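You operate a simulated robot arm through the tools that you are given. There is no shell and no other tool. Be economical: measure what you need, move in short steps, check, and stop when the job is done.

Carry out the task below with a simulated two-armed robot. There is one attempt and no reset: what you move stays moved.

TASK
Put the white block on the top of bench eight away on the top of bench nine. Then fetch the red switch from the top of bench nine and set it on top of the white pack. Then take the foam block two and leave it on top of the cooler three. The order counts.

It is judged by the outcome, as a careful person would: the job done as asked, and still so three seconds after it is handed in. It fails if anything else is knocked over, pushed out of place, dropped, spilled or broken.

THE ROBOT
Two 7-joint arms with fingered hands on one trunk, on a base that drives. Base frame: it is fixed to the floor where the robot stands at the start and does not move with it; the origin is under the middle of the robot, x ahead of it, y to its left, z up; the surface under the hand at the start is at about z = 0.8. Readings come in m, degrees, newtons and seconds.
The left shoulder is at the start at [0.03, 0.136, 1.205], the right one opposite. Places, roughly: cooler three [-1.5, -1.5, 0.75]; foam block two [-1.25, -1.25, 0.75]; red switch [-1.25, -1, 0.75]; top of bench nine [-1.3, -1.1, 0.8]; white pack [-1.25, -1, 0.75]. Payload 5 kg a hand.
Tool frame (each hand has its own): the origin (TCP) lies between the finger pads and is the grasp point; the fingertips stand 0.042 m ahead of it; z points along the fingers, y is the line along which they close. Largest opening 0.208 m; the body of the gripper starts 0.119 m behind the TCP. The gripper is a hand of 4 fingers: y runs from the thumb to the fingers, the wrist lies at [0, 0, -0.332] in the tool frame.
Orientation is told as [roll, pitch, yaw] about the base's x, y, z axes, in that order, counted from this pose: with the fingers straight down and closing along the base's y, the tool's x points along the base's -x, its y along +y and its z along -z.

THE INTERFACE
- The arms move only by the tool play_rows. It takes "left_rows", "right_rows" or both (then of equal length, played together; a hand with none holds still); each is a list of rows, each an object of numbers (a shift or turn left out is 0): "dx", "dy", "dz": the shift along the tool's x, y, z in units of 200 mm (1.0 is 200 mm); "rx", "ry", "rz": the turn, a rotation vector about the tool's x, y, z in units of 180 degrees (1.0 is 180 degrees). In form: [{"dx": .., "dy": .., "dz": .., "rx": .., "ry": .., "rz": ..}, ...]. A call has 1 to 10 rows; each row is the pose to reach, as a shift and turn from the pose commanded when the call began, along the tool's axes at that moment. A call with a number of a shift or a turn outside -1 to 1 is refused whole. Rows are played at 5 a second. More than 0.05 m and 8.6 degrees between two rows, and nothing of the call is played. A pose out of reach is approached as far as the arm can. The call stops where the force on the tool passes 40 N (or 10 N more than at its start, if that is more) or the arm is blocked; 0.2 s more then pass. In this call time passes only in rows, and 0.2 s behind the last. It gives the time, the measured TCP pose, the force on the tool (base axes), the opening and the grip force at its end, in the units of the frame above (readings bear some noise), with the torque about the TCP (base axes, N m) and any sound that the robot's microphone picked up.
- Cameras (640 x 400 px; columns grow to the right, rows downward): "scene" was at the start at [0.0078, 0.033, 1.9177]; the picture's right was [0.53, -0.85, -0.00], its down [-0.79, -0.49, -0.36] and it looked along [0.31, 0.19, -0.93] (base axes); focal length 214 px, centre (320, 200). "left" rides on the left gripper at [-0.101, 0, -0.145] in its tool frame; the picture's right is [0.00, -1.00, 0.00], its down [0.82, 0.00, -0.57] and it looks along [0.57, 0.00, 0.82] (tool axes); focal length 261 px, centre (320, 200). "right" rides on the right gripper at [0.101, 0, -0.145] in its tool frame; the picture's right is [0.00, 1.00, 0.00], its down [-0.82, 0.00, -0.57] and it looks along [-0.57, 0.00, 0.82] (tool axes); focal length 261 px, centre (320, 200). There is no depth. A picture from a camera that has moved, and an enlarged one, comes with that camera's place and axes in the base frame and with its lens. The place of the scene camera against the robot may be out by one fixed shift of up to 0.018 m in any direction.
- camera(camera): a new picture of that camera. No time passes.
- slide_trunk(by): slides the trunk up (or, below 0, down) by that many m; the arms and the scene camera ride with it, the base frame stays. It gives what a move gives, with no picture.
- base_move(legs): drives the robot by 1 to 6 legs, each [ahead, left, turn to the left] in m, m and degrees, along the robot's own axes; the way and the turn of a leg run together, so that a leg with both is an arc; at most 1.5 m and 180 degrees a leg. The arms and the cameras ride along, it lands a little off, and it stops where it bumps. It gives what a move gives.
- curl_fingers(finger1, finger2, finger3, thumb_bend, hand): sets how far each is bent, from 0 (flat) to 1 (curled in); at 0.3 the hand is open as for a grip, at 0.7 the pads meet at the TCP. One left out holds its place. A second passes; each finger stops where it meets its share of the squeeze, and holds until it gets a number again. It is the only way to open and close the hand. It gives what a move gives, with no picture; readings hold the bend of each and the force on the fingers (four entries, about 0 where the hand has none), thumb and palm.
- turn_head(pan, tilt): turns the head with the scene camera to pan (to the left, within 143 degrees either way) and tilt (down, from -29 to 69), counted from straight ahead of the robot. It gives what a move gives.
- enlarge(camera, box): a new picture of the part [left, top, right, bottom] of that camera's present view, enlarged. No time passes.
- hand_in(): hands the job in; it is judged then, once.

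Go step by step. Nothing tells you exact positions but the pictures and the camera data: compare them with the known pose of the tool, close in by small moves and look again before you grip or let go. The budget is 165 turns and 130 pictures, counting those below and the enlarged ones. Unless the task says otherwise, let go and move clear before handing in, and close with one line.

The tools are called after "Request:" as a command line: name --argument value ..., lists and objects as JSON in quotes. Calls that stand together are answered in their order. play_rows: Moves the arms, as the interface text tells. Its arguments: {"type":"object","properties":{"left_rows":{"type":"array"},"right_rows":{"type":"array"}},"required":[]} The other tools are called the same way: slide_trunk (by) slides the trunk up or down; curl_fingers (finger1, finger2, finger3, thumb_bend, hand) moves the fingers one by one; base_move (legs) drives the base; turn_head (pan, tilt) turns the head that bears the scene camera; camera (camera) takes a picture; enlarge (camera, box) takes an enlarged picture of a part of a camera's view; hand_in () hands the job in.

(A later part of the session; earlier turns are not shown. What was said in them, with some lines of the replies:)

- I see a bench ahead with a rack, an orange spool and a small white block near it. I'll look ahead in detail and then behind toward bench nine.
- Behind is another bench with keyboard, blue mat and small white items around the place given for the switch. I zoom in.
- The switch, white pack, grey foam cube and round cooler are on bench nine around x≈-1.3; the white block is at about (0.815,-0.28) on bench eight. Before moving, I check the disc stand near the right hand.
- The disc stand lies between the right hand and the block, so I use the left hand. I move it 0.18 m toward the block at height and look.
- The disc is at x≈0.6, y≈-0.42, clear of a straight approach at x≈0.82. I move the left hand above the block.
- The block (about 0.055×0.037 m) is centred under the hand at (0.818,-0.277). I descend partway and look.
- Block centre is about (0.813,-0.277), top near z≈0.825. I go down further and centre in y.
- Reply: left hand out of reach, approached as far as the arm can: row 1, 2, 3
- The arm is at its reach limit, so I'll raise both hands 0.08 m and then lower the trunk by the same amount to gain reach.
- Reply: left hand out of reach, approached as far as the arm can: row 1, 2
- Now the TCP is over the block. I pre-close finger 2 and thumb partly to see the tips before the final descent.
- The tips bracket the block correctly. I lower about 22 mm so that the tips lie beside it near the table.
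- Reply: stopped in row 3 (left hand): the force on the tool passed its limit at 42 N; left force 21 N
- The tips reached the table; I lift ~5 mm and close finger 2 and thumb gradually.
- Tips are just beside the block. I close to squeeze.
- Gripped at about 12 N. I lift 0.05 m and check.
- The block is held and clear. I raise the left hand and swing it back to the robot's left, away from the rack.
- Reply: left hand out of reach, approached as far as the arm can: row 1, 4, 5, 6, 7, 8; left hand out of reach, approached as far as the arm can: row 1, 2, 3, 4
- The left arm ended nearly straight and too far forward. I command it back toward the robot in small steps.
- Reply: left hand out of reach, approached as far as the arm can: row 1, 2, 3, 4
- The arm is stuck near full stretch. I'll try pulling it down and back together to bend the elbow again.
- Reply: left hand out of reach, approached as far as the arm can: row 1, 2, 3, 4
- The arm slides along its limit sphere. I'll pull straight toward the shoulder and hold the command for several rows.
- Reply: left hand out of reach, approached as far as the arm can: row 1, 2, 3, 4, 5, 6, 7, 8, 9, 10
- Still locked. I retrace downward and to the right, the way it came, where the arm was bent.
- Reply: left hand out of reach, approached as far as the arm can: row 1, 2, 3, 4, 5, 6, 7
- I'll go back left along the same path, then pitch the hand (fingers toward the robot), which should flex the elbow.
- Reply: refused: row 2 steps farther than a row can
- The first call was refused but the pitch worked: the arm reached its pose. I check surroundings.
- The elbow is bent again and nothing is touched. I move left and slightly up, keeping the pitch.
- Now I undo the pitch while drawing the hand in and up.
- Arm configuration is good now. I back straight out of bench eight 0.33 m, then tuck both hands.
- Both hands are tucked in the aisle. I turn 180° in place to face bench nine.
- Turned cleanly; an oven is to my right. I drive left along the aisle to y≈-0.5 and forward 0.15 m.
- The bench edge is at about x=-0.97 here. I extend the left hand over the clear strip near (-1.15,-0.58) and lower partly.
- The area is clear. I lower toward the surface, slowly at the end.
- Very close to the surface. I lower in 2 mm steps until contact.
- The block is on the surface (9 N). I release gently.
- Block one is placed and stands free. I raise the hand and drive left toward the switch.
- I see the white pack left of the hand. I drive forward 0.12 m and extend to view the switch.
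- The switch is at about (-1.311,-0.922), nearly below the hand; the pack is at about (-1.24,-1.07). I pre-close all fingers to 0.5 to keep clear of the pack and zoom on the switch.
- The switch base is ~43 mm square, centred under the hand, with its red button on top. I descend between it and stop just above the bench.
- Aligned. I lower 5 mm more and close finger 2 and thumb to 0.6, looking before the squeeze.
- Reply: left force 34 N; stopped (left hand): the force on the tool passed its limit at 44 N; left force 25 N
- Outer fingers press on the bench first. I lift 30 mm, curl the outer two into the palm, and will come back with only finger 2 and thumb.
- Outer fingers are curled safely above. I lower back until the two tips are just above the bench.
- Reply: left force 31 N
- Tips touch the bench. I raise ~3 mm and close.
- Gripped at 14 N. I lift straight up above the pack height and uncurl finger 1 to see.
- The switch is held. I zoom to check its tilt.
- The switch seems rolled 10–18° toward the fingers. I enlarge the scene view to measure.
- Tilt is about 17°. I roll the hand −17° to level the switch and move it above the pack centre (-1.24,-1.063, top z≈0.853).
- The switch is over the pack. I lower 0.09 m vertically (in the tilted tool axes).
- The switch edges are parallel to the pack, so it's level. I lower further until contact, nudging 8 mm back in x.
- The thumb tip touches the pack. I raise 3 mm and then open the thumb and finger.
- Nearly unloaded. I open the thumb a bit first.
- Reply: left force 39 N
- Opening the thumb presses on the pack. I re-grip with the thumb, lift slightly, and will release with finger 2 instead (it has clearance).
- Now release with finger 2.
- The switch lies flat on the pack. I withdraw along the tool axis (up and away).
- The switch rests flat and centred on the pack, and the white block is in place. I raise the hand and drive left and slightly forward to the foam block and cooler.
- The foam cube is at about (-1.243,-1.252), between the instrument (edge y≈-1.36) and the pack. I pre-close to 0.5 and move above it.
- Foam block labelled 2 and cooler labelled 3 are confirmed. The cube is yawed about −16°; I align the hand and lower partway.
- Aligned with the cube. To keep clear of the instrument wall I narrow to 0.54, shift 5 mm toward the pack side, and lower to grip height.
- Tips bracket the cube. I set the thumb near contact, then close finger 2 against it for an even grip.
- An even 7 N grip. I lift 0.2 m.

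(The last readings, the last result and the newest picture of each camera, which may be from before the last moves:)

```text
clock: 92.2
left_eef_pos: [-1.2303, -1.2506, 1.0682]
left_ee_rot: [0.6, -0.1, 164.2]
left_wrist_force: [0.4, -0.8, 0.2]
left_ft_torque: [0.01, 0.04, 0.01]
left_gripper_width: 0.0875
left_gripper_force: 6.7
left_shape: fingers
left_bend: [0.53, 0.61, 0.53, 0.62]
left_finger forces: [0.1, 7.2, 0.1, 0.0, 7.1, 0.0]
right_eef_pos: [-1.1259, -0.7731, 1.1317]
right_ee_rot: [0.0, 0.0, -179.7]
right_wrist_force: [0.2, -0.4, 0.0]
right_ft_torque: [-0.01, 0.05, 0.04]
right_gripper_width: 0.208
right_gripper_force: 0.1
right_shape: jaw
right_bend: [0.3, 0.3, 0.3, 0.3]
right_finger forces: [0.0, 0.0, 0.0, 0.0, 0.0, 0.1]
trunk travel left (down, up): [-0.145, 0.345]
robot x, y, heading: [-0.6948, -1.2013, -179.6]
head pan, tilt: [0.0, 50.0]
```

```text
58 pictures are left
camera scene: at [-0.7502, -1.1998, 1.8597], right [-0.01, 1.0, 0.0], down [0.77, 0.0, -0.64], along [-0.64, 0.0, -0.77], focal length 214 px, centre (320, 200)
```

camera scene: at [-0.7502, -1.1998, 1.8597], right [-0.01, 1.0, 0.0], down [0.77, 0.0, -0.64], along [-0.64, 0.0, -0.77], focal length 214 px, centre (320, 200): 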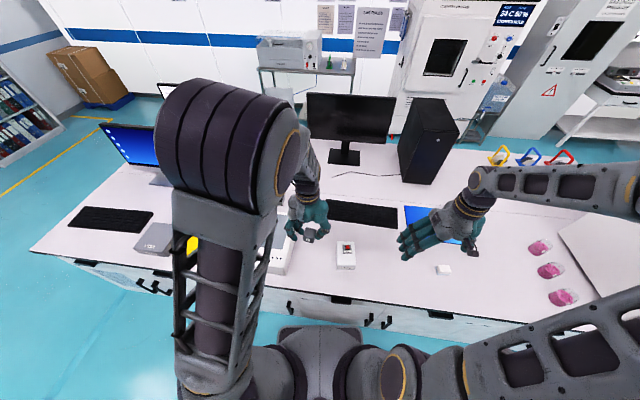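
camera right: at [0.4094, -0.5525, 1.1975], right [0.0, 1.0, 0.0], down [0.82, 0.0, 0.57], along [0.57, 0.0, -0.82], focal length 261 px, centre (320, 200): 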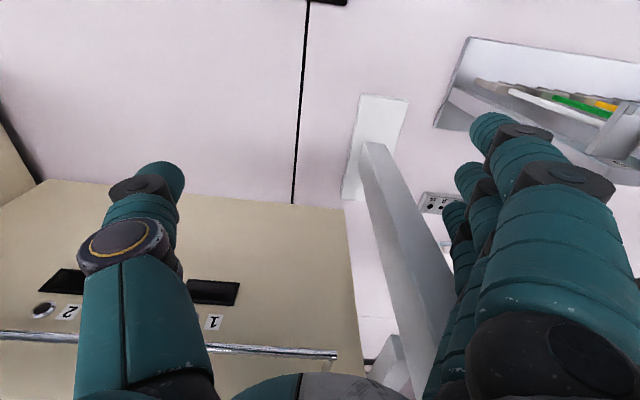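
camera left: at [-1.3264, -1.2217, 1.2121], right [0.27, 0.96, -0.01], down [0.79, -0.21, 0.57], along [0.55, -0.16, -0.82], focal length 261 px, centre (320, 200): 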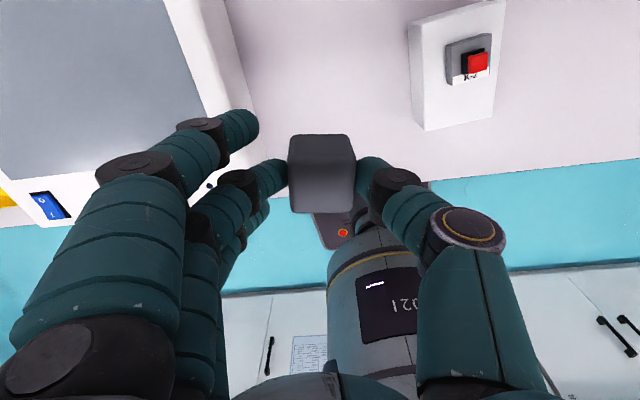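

Foam block held level. I drive left 0.15 m and forward 0.03 m so the cooler (≈(-1.62,-1.47)) comes within comfortable reach.

Request:
base_move --legs '[[0, 0.15, 0], [0.035, 0, 0]]'

Request:
turn_head --pan -5 --tilt 45

Request:
camera --camera "scene"

Request:
camera --camera "left"

```text
clock: 94.1
left_eef_pos: [-1.2668, -1.4007, 1.0671]
left_ee_rot: [0.7, 0.1, 164.2]
left_wrist_force: [-2.2, -0.7, -0.4]
left_ft_torque: [0.08, -0.21, -0.02]
left_gripper_width: 0.0875
left_gripper_force: 7.1
left_shape: fingers
left_bend: [0.53, 0.61, 0.53, 0.62]
left_finger forces: [0.0, 7.2, 0.1, 0.0, 7.2, 0.0]
right_eef_pos: [-1.1615, -0.9225, 1.1315]
right_ee_rot: [0.0, 0.2, -179.7]
right_wrist_force: [-1.8, -0.9, -0.7]
right_ft_torque: [0.09, -0.33, -0.06]
right_gripper_width: 0.2079
right_gripper_force: 0.0
right_shape: jaw
right_bend: [0.3, 0.3, 0.3, 0.3]
right_finger forces: [0.0, 0.0, 0.0, 0.0, 0.1, 0.0]
trunk travel left (down, up): [-0.145, 0.345]
robot x, y, heading: [-0.7259, -1.3508, -179.9]
head pan, tilt: [0.0, 50.0]
```

```text
clock: 94.7
left_eef_pos: [-1.2656, -1.3994, 1.0671]
left_ee_rot: [0.5, 0.0, 164.2]
left_wrist_force: [0.1, 0.3, 0.8]
left_ft_torque: [-0.01, -0.02, -0.01]
left_gripper_width: 0.0873
left_gripper_force: 6.9
left_shape: fingers
left_bend: [0.53, 0.61, 0.53, 0.62]
left_finger forces: [0.0, 7.2, 0.0, 0.1, 7.2, 0.0]
right_eef_pos: [-1.1594, -0.9214, 1.1311]
right_ee_rot: [0.0, 0.0, -179.7]
right_wrist_force: [0.2, -0.1, 0.5]
right_ft_torque: [0.01, 0.01, 0.0]
right_gripper_width: 0.2079
right_gripper_force: 0.1
right_shape: jaw
right_bend: [0.3, 0.3, 0.3, 0.3]
right_finger forces: [0.1, 0.0, 0.0, 0.0, 0.0, 0.0]
trunk travel left (down, up): [-0.145, 0.345]
robot x, y, heading: [-0.7307, -1.352, -180.1]
head pan, tilt: [-5.0, 45.0]
```

```text
57 pictures are left
camera scene: at [-0.7892, -1.3415, 1.8665], right [0.08, 1.0, 0.0], down [0.71, -0.06, -0.71], along [-0.7, 0.06, -0.71], focal length 214 px, centre (320, 200)
```

scene: 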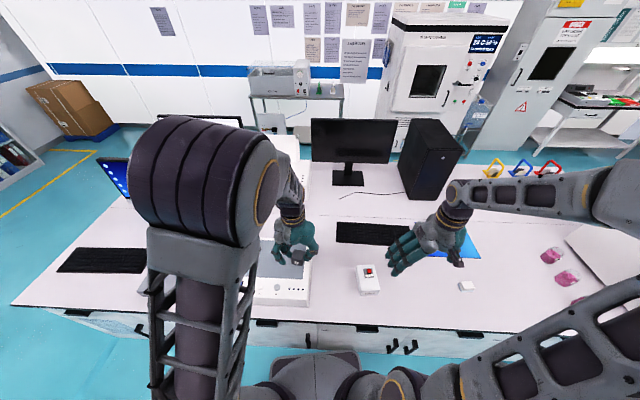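

```text
56 pictures are left
camera left: at [-1.3616, -1.3703, 1.2114], right [0.27, 0.96, -0.01], down [0.79, -0.21, 0.57], along [0.55, -0.16, -0.82], focal length 261 px, centre (320, 200)
```

left: 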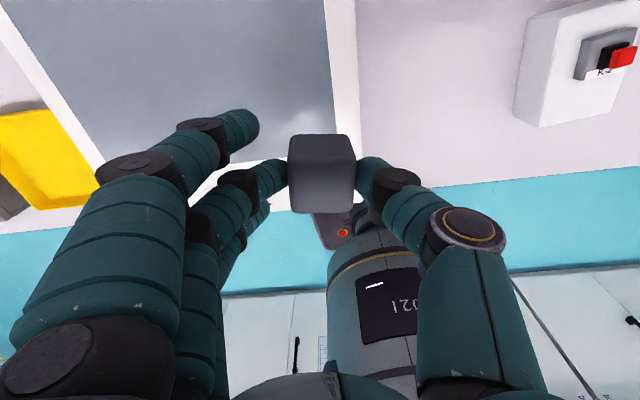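

I extend the hand toward the cooler at height so the wrist camera can see it.

Request:
play_rows --left_rows '[{"dx": -0.2, "dy": 0.11}, {"dx": -0.4, "dy": 0.22}, {"dx": -0.6, "dy": 0.33}, {"dx": -0.8, "dy": 0.44}, {"dx": -1.0, "dy": 0.55}]'

Request:
camera --camera "left"

Request:
camera --camera "scene"

```text
clock: 95.9
left_eef_pos: [-1.4892, -1.4512, 1.067]
left_ee_rot: [0.6, 0.1, 164.3]
left_wrist_force: [-0.5, 0.6, -0.3]
left_ft_torque: [0.03, -0.18, 0.04]
left_gripper_width: 0.0869
left_gripper_force: 7.2
left_shape: fingers
left_bend: [0.53, 0.61, 0.53, 0.62]
left_finger forces: [0.1, 7.1, 0.0, 0.1, 7.0, 0.0]
right_eef_pos: [-1.162, -0.9242, 1.1314]
right_ee_rot: [0.0, 0.1, -179.6]
right_wrist_force: [0.1, -0.6, 0.5]
right_ft_torque: [0.06, -0.13, 0.0]
right_gripper_width: 0.208
right_gripper_force: 0.0
right_shape: jaw
right_bend: [0.3, 0.3, 0.3, 0.3]
right_finger forces: [0.0, 0.1, 0.0, 0.0, 0.1, 0.1]
trunk travel left (down, up): [-0.145, 0.345]
robot x, y, heading: [-0.7292, -1.3516, -179.7]
head pan, tilt: [-5.0, 45.0]
```

```text
55 pictures are left
camera left: at [-1.5866, -1.4222, 1.2112], right [0.27, 0.96, -0.01], down [0.79, -0.21, 0.57], along [0.55, -0.16, -0.82], focal length 261 px, centre (320, 200)
```

left: 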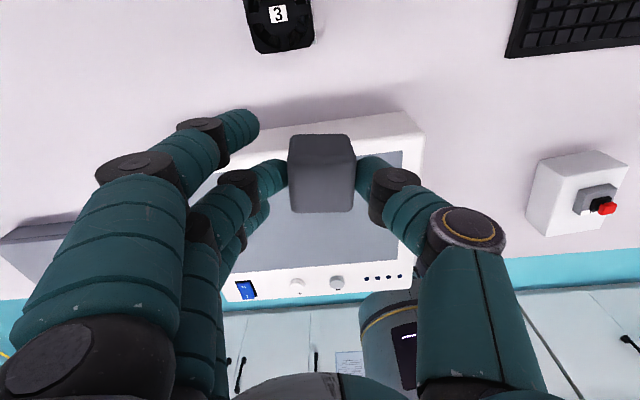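

```text
54 pictures are left
camera scene: at [-0.7918, -1.342, 1.8664], right [0.08, 1.0, 0.0], down [0.71, -0.06, -0.71], along [-0.7, 0.06, -0.71], focal length 214 px, centre (320, 200)
```

scene: 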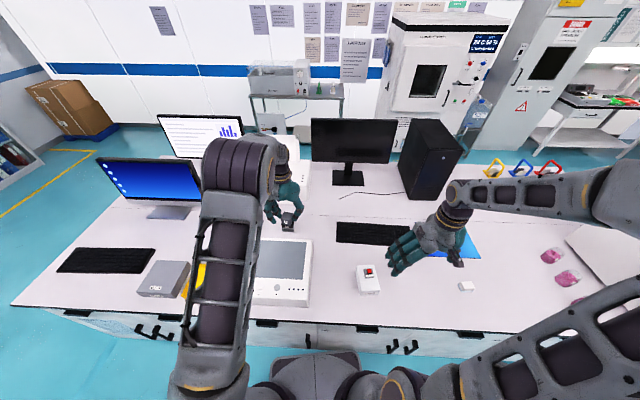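

The cooler (3) shows at the top of the view, around (-1.60,-1.465). I extend about 0.1 m further.

Request:
play_rows --left_rows '[{"dx": -0.15, "dy": 0.06}, {"dx": -0.3, "dy": 0.12}, {"dx": -0.45, "dy": 0.18}]'

Request:
camera --camera "left"

Request:
enlarge --camera "scene" --box '[230, 160, 350, 240]'

```text
clock: 96.7
left_eef_pos: [-1.5852, -1.4617, 1.067]
left_ee_rot: [0.5, 0.1, 164.2]
left_wrist_force: [-0.5, 0.5, -1.2]
left_ft_torque: [0.08, -0.2, 0.0]
left_gripper_width: 0.0872
left_gripper_force: 7.7
left_shape: fingers
left_bend: [0.53, 0.61, 0.53, 0.62]
left_finger forces: [0.0, 7.1, 0.0, 0.0, 7.1, 0.0]
right_eef_pos: [-1.1612, -0.9242, 1.1311]
right_ee_rot: [0.0, 0.1, -179.7]
right_wrist_force: [-0.2, -0.3, -0.5]
right_ft_torque: [0.04, -0.16, -0.01]
right_gripper_width: 0.208
right_gripper_force: 0.1
right_shape: jaw
right_bend: [0.3, 0.3, 0.3, 0.3]
right_finger forces: [0.0, 0.0, 0.0, 0.0, 0.1, 0.0]
trunk travel left (down, up): [-0.145, 0.345]
robot x, y, heading: [-0.731, -1.349, -179.7]
head pan, tilt: [-5.0, 45.0]
```

```text
53 pictures are left
camera left: at [-1.6822, -1.4321, 1.2104], right [0.27, 0.96, -0.01], down [0.79, -0.21, 0.57], along [0.55, -0.16, -0.82], focal length 261 px, centre (320, 200)
```

left: 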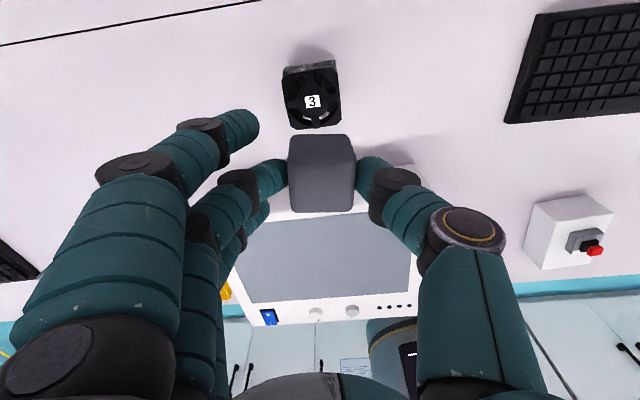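

```text
5.00 times, centred on (290, 200) of scene
camera zoom: at [-0.7918, -1.3418, 1.8664], right [0.08, 1.0, 0.0], down [0.71, -0.06, -0.71], along [-0.7, 0.06, -0.71], focal length 1072 px, centre (470, 200)
```

zoom: 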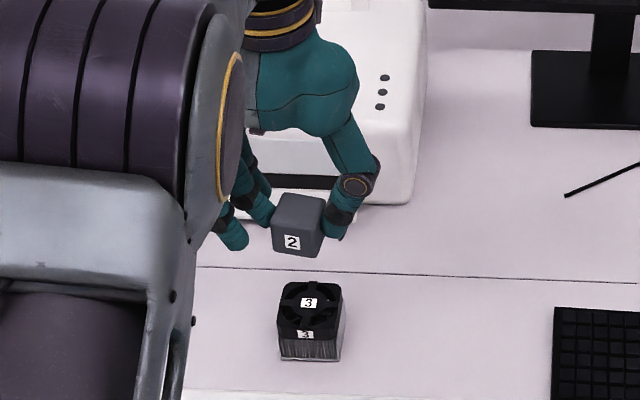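

Cooler top centre is about (-1.607,-1.467), z≈0.866. I centre over it and lower to about 2 cm above.

Request:
play_rows --left_rows '[{"dx": -0.1, "dy": 0.055, "dz": 0.05}, {"dx": -0.105, "dy": 0.055, "dz": 0.25}, {"dx": -0.105, "dy": 0.055, "dz": 0.42}, {"dx": -0.105, "dy": 0.055, "dz": 0.53}]'

Request:
camera --camera "left"

Request:
enlarge --camera "scene" --box '[250, 190, 330, 240]'

```text
clock: 97.7
left_eef_pos: [-1.6087, -1.4666, 0.9618]
left_ee_rot: [0.6, 0.1, 164.4]
left_wrist_force: [-0.8, 0.3, 1.2]
left_ft_torque: [0.03, -0.02, 0.01]
left_gripper_width: 0.0873
left_gripper_force: 6.9
left_shape: fingers
left_bend: [0.53, 0.61, 0.53, 0.62]
left_finger forces: [0.1, 7.0, 0.0, 0.1, 7.0, 0.0]
right_eef_pos: [-1.1601, -0.9227, 1.131]
right_ee_rot: [0.1, 0.1, -179.7]
right_wrist_force: [-0.5, 0.6, -0.2]
right_ft_torque: [0.01, -0.04, 0.0]
right_gripper_width: 0.2078
right_gripper_force: 0.1
right_shape: jaw
right_bend: [0.3, 0.3, 0.3, 0.3]
right_finger forces: [0.0, 0.1, 0.1, 0.0, 0.1, 0.1]
trunk travel left (down, up): [-0.145, 0.345]
robot x, y, heading: [-0.7288, -1.3527, -179.9]
head pan, tilt: [-5.0, 45.0]
```

```text
51 pictures are left
camera left: at [-1.7043, -1.4383, 1.1058], right [0.27, 0.96, -0.01], down [0.79, -0.21, 0.57], along [0.55, -0.16, -0.82], focal length 261 px, centre (320, 200)
```

left: 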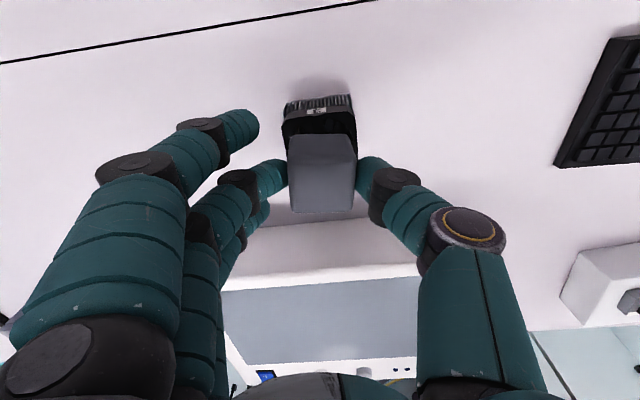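

```text
8.00 times, centred on (290, 215) of scene
camera zoom: at [-0.7897, -1.3415, 1.8665], right [0.08, 1.0, 0.0], down [0.7, -0.06, -0.71], along [-0.7, 0.06, -0.71], focal length 1716 px, centre (560, 80)
```

zoom: 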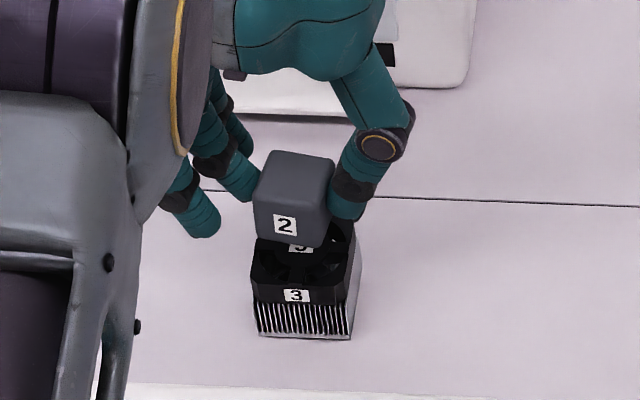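

The foam block is centred over the cooler in both views. I lower in small steps to contact.

Request:
play_rows --left_rows '[{"dy": -0.015, "dz": 0.03}, {"dy": -0.015, "dz": 0.06}, {"dy": -0.015, "dz": 0.085}, {"dy": -0.015, "dz": 0.1}]'

Request:
enlarge --camera "scene" --box '[250, 190, 330, 240]'

```text
clock: 98.7
left_eef_pos: [-1.6073, -1.4641, 0.9427]
left_ee_rot: [0.6, 0.0, 164.2]
left_wrist_force: [0.1, -1.5, -0.3]
left_ft_torque: [0.01, 0.01, 0.01]
left_gripper_width: 0.0872
left_gripper_force: 7.1
left_shape: fingers
left_bend: [0.53, 0.61, 0.53, 0.62]
left_finger forces: [0.1, 7.1, 0.0, 0.0, 7.1, 0.0]
right_eef_pos: [-1.1602, -0.9219, 1.1327]
right_ee_rot: [0.0, 0.1, -179.7]
right_wrist_force: [0.2, -0.1, 0.1]
right_ft_torque: [0.04, 0.01, -0.05]
right_gripper_width: 0.208
right_gripper_force: 0.2
right_shape: jaw
right_bend: [0.3, 0.3, 0.3, 0.3]
right_finger forces: [0.1, 0.1, 0.0, 0.0, 0.0, 0.0]
trunk travel left (down, up): [-0.145, 0.345]
robot x, y, heading: [-0.7264, -1.3539, -179.8]
head pan, tilt: [-5.0, 45.0]
```

```text
8.00 times, centred on (290, 215) of scene
camera zoom: at [-0.7892, -1.3415, 1.8666], right [0.08, 1.0, 0.0], down [0.7, -0.06, -0.71], along [-0.7, 0.06, -0.71], focal length 1716 px, centre (560, 80)
```

zoom: 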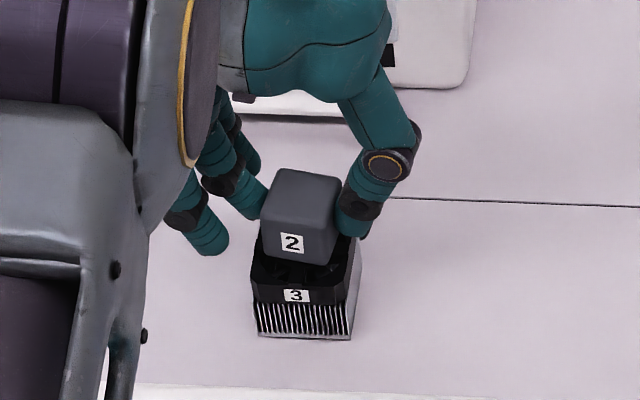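

No contact yet; well centred. I continue down in 2 mm steps.

Request:
play_rows --left_rows '[{"dz": 0.012}, {"dz": 0.024}, {"dz": 0.034}, {"dz": 0.042}]'

Request:
enlarge --camera "scene" --box '[250, 190, 330, 240]'

```text
clock: 99.7
left_eef_pos: [-1.6065, -1.4647, 0.9352]
left_ee_rot: [0.6, 0.0, 164.2]
left_wrist_force: [-0.2, 0.3, 5.0]
left_ft_torque: [0.0, -0.08, -0.01]
left_gripper_width: 0.087
left_gripper_force: 6.6
left_shape: fingers
left_bend: [0.53, 0.62, 0.53, 0.62]
left_finger forces: [0.1, 6.4, 0.0, 0.1, 6.1, 0.0]
right_eef_pos: [-1.1598, -0.923, 1.1327]
right_ee_rot: [0.0, 0.0, -179.8]
right_wrist_force: [-0.3, 0.4, -0.1]
right_ft_torque: [-0.02, -0.02, -0.04]
right_gripper_width: 0.2077
right_gripper_force: 0.0
right_shape: jaw
right_bend: [0.3, 0.3, 0.3, 0.3]
right_finger forces: [0.1, 0.0, 0.0, 0.0, 0.0, 0.0]
trunk travel left (down, up): [-0.145, 0.345]
robot x, y, heading: [-0.7283, -1.3528, -180.0]
head pan, tilt: [-5.0, 45.0]
```

```text
8.00 times, centred on (290, 215) of scene
camera zoom: at [-0.7887, -1.3414, 1.8666], right [0.08, 1.0, 0.0], down [0.7, -0.06, -0.71], along [-0.7, 0.06, -0.71], focal length 1716 px, centre (560, 80)
```

zoom: 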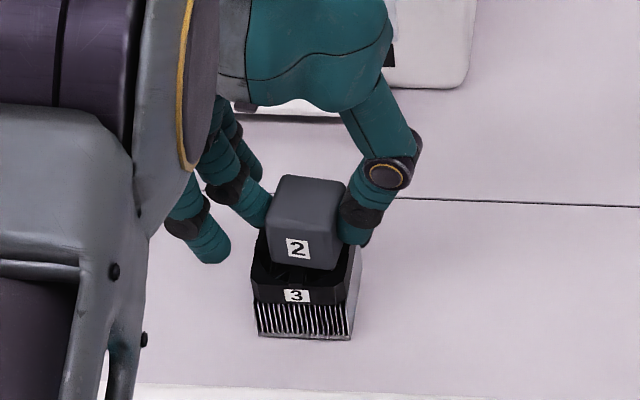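

Contact (5 N), centred. I open thumb and finger 2 together gently.

Request:
curl_fingers --hand "left" --finger2 0.55 --thumb_bend 0.55

Request:
curl_fingers --hand "left" --finger1 0.45 --finger2 0.45 --finger3 0.45 --thumb_bend 0.45

Request:
enlarge --camera "scene" --box '[250, 190, 330, 240]'

Request:
camera --camera "left"

```text
clock: 100.7
left_eef_pos: [-1.6063, -1.4634, 0.934]
left_ee_rot: [0.6, 0.0, 164.2]
left_wrist_force: [0.1, 0.1, -0.3]
left_ft_torque: [0.0, 0.0, 0.01]
left_gripper_width: 0.1
left_gripper_force: 0.0
left_shape: fingers
left_bend: [0.53, 0.55, 0.53, 0.55]
left_finger forces: [0.1, 0.0, 0.0, 0.0, 0.0, 0.0]
right_eef_pos: [-1.1603, -0.923, 1.133]
right_ee_rot: [0.0, 0.1, -179.7]
right_wrist_force: [-0.6, 0.5, -0.7]
right_ft_torque: [0.0, -0.02, 0.0]
right_gripper_width: 0.2079
right_gripper_force: 0.1
right_shape: jaw
right_bend: [0.3, 0.3, 0.3, 0.3]
right_finger forces: [0.0, 0.0, 0.1, 0.1, 0.0, 0.0]
trunk travel left (down, up): [-0.145, 0.345]
robot x, y, heading: [-0.7268, -1.351, -179.8]
head pan, tilt: [-5.0, 45.0]
```

```text
clock: 101.7
left_eef_pos: [-1.6069, -1.464, 0.9349]
left_ee_rot: [0.5, -0.1, 164.1]
left_wrist_force: [0.2, -0.6, 0.4]
left_ft_torque: [0.0, 0.01, 0.0]
left_gripper_width: 0.1455
left_gripper_force: 0.0
left_shape: fingers
left_bend: [0.45, 0.45, 0.45, 0.45]
left_finger forces: [0.1, 0.0, 0.0, 0.1, 0.0, 0.0]
right_eef_pos: [-1.1601, -0.9222, 1.1329]
right_ee_rot: [0.1, -0.1, -179.8]
right_wrist_force: [-0.1, 0.0, 0.0]
right_ft_torque: [-0.03, 0.02, 0.01]
right_gripper_width: 0.208
right_gripper_force: 0.1
right_shape: jaw
right_bend: [0.3, 0.3, 0.3, 0.3]
right_finger forces: [0.1, 0.0, 0.0, 0.1, 0.0, 0.1]
trunk travel left (down, up): [-0.145, 0.345]
robot x, y, heading: [-0.7283, -1.3487, -179.8]
head pan, tilt: [-5.0, 45.0]
```

```text
8.00 times, centred on (290, 215) of scene
camera zoom: at [-0.7894, -1.3414, 1.8665], right [0.08, 1.0, 0.0], down [0.7, -0.06, -0.71], along [-0.7, 0.06, -0.71], focal length 1716 px, centre (560, 80)
```

zoom: 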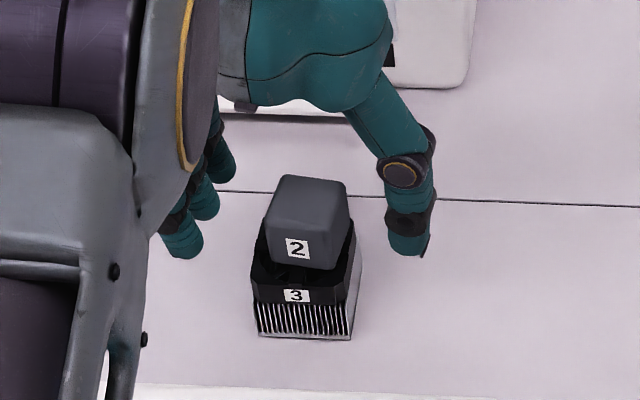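

```text
46 pictures are left
camera left: at [-1.703, -1.4349, 1.0785], right [0.27, 0.96, -0.01], down [0.79, -0.21, 0.57], along [0.55, -0.16, -0.82], focal length 261 px, centre (320, 200)
```

left: 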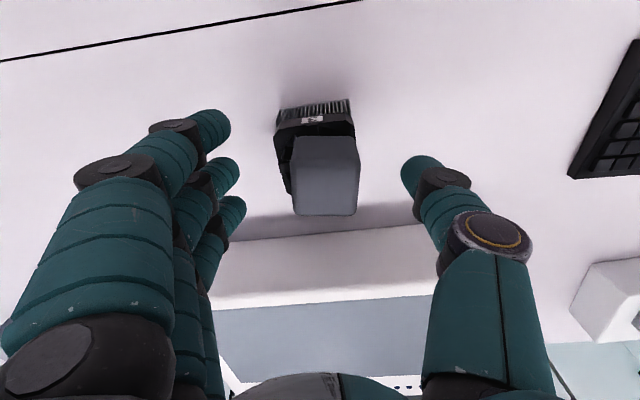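

The foam block rests stably on the cooler. I lift the hand straight up, draw it back, and take a final look.

Request:
play_rows --left_rows '[{"dz": -0.15}, {"dz": -0.35}, {"dz": -0.55}, {"dz": -0.6, "dx": 0.2}, {"dz": -0.6, "dx": 0.4}, {"dz": -0.6, "dx": 0.6}, {"dz": -0.6, "dx": 0.8}, {"dz": -0.6, "dx": 1.0}]'

Request:
camera --camera "scene"

Request:
camera --camera "left"

Request:
enlarge --camera "scene" --box '[250, 180, 490, 330]'

```text
clock: 103.5
left_eef_pos: [-1.4126, -1.5168, 1.0573]
left_ee_rot: [0.6, -0.1, 164.3]
left_wrist_force: [0.7, 0.0, 0.6]
left_ft_torque: [-0.05, 0.11, -0.01]
left_gripper_width: 0.1457
left_gripper_force: 0.0
left_shape: fingers
left_bend: [0.45, 0.45, 0.45, 0.45]
left_finger forces: [0.0, 0.0, 0.1, 0.0, 0.0, 0.0]
right_eef_pos: [-1.1593, -0.9229, 1.132]
right_ee_rot: [0.0, 0.0, -179.7]
right_wrist_force: [-0.2, -0.2, 0.2]
right_ft_torque: [0.03, 0.15, 0.01]
right_gripper_width: 0.2079
right_gripper_force: 0.1
right_shape: jaw
right_bend: [0.3, 0.3, 0.3, 0.3]
right_finger forces: [0.1, 0.0, 0.1, 0.0, 0.0, 0.0]
trunk travel left (down, up): [-0.145, 0.345]
robot x, y, heading: [-0.7275, -1.3546, -179.9]
head pan, tilt: [-5.0, 45.0]
```

```text
45 pictures are left
camera scene: at [-0.7873, -1.342, 1.8667], right [0.08, 1.0, 0.0], down [0.7, -0.06, -0.71], along [-0.71, 0.06, -0.71], focal length 214 px, centre (320, 200)
```

scene: 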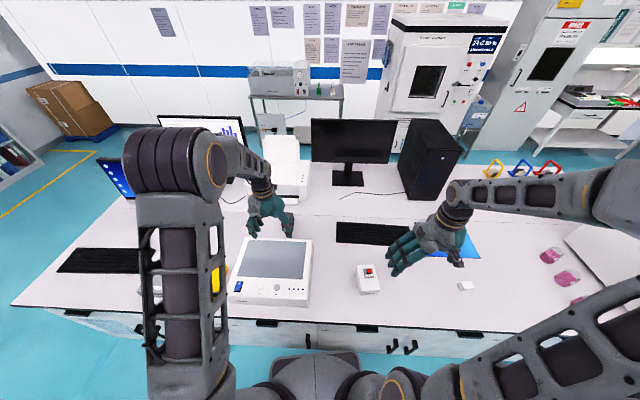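

```text
44 pictures are left
camera left: at [-1.5088, -1.4882, 1.2009], right [0.27, 0.96, -0.01], down [0.79, -0.21, 0.57], along [0.55, -0.16, -0.82], focal length 261 px, centre (320, 200)
```

left: 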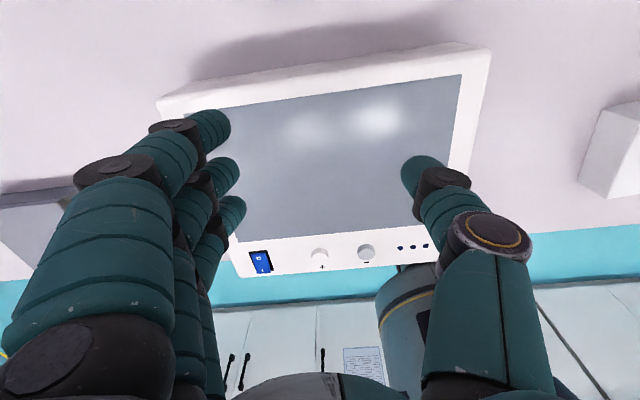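

```text
2.67 times, centred on (370, 255) of scene
camera zoom: at [-0.7873, -1.342, 1.8667], right [0.08, 1.0, 0.0], down [0.7, -0.06, -0.71], along [-0.71, 0.06, -0.71], focal length 572 px, centre (187, 53)
```

zoom: 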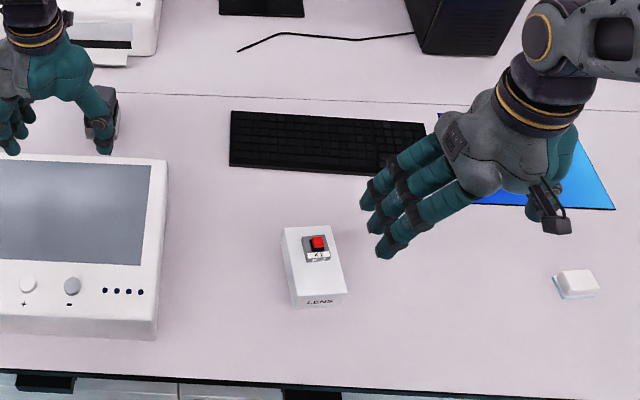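

Switch on pack and white block are fine; the hand hides the cooler. I back off 0.25 m and verify.

Request:
base_move --legs '[[-0.25, 0, 0]]'

Request:
enlarge --camera "scene" --box '[220, 120, 380, 220]'

```text
clock: 105.4
left_eef_pos: [-1.1619, -1.5175, 1.0572]
left_ee_rot: [0.5, -0.1, 164.3]
left_wrist_force: [1.2, 0.4, 0.5]
left_ft_torque: [0.01, 0.14, -0.01]
left_gripper_width: 0.1458
left_gripper_force: 0.1
left_shape: fingers
left_bend: [0.45, 0.45, 0.45, 0.45]
left_finger forces: [0.0, 0.0, 0.0, 0.0, 0.0, 0.1]
right_eef_pos: [-0.908, -0.9223, 1.1324]
right_ee_rot: [0.1, 0.0, -179.7]
right_wrist_force: [0.4, -0.9, 1.0]
right_ft_torque: [0.02, 0.14, -0.01]
right_gripper_width: 0.2077
right_gripper_force: 0.1
right_shape: jaw
right_bend: [0.3, 0.3, 0.3, 0.3]
right_finger forces: [0.0, 0.1, 0.1, 0.0, 0.0, 0.0]
trunk travel left (down, up): [-0.145, 0.345]
robot x, y, heading: [-0.4737, -1.3522, -179.8]
head pan, tilt: [-5.0, 45.0]
```

```text
4.00 times, centred on (300, 170) of scene
camera zoom: at [-0.536, -1.3403, 1.8666], right [0.08, 1.0, 0.0], down [0.7, -0.06, -0.71], along [-0.71, 0.06, -0.71], focal length 858 px, centre (400, 320)
```

zoom: 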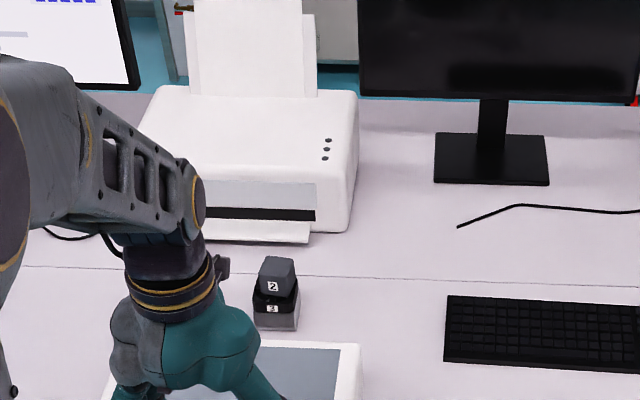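

Everything is in place: the foam block sits on the cooler, the switch on the pack, the white block on bench nine, and both hands are clear. I hand in.

Request:
hand_in

```text
The job is handed in.
```

The job is done and handed in: the white block is on bench nine, the red switch (K-2) is on the white pack, and foam block two is on cooler three, done in that order. I saw nothing else knocked over or moved.
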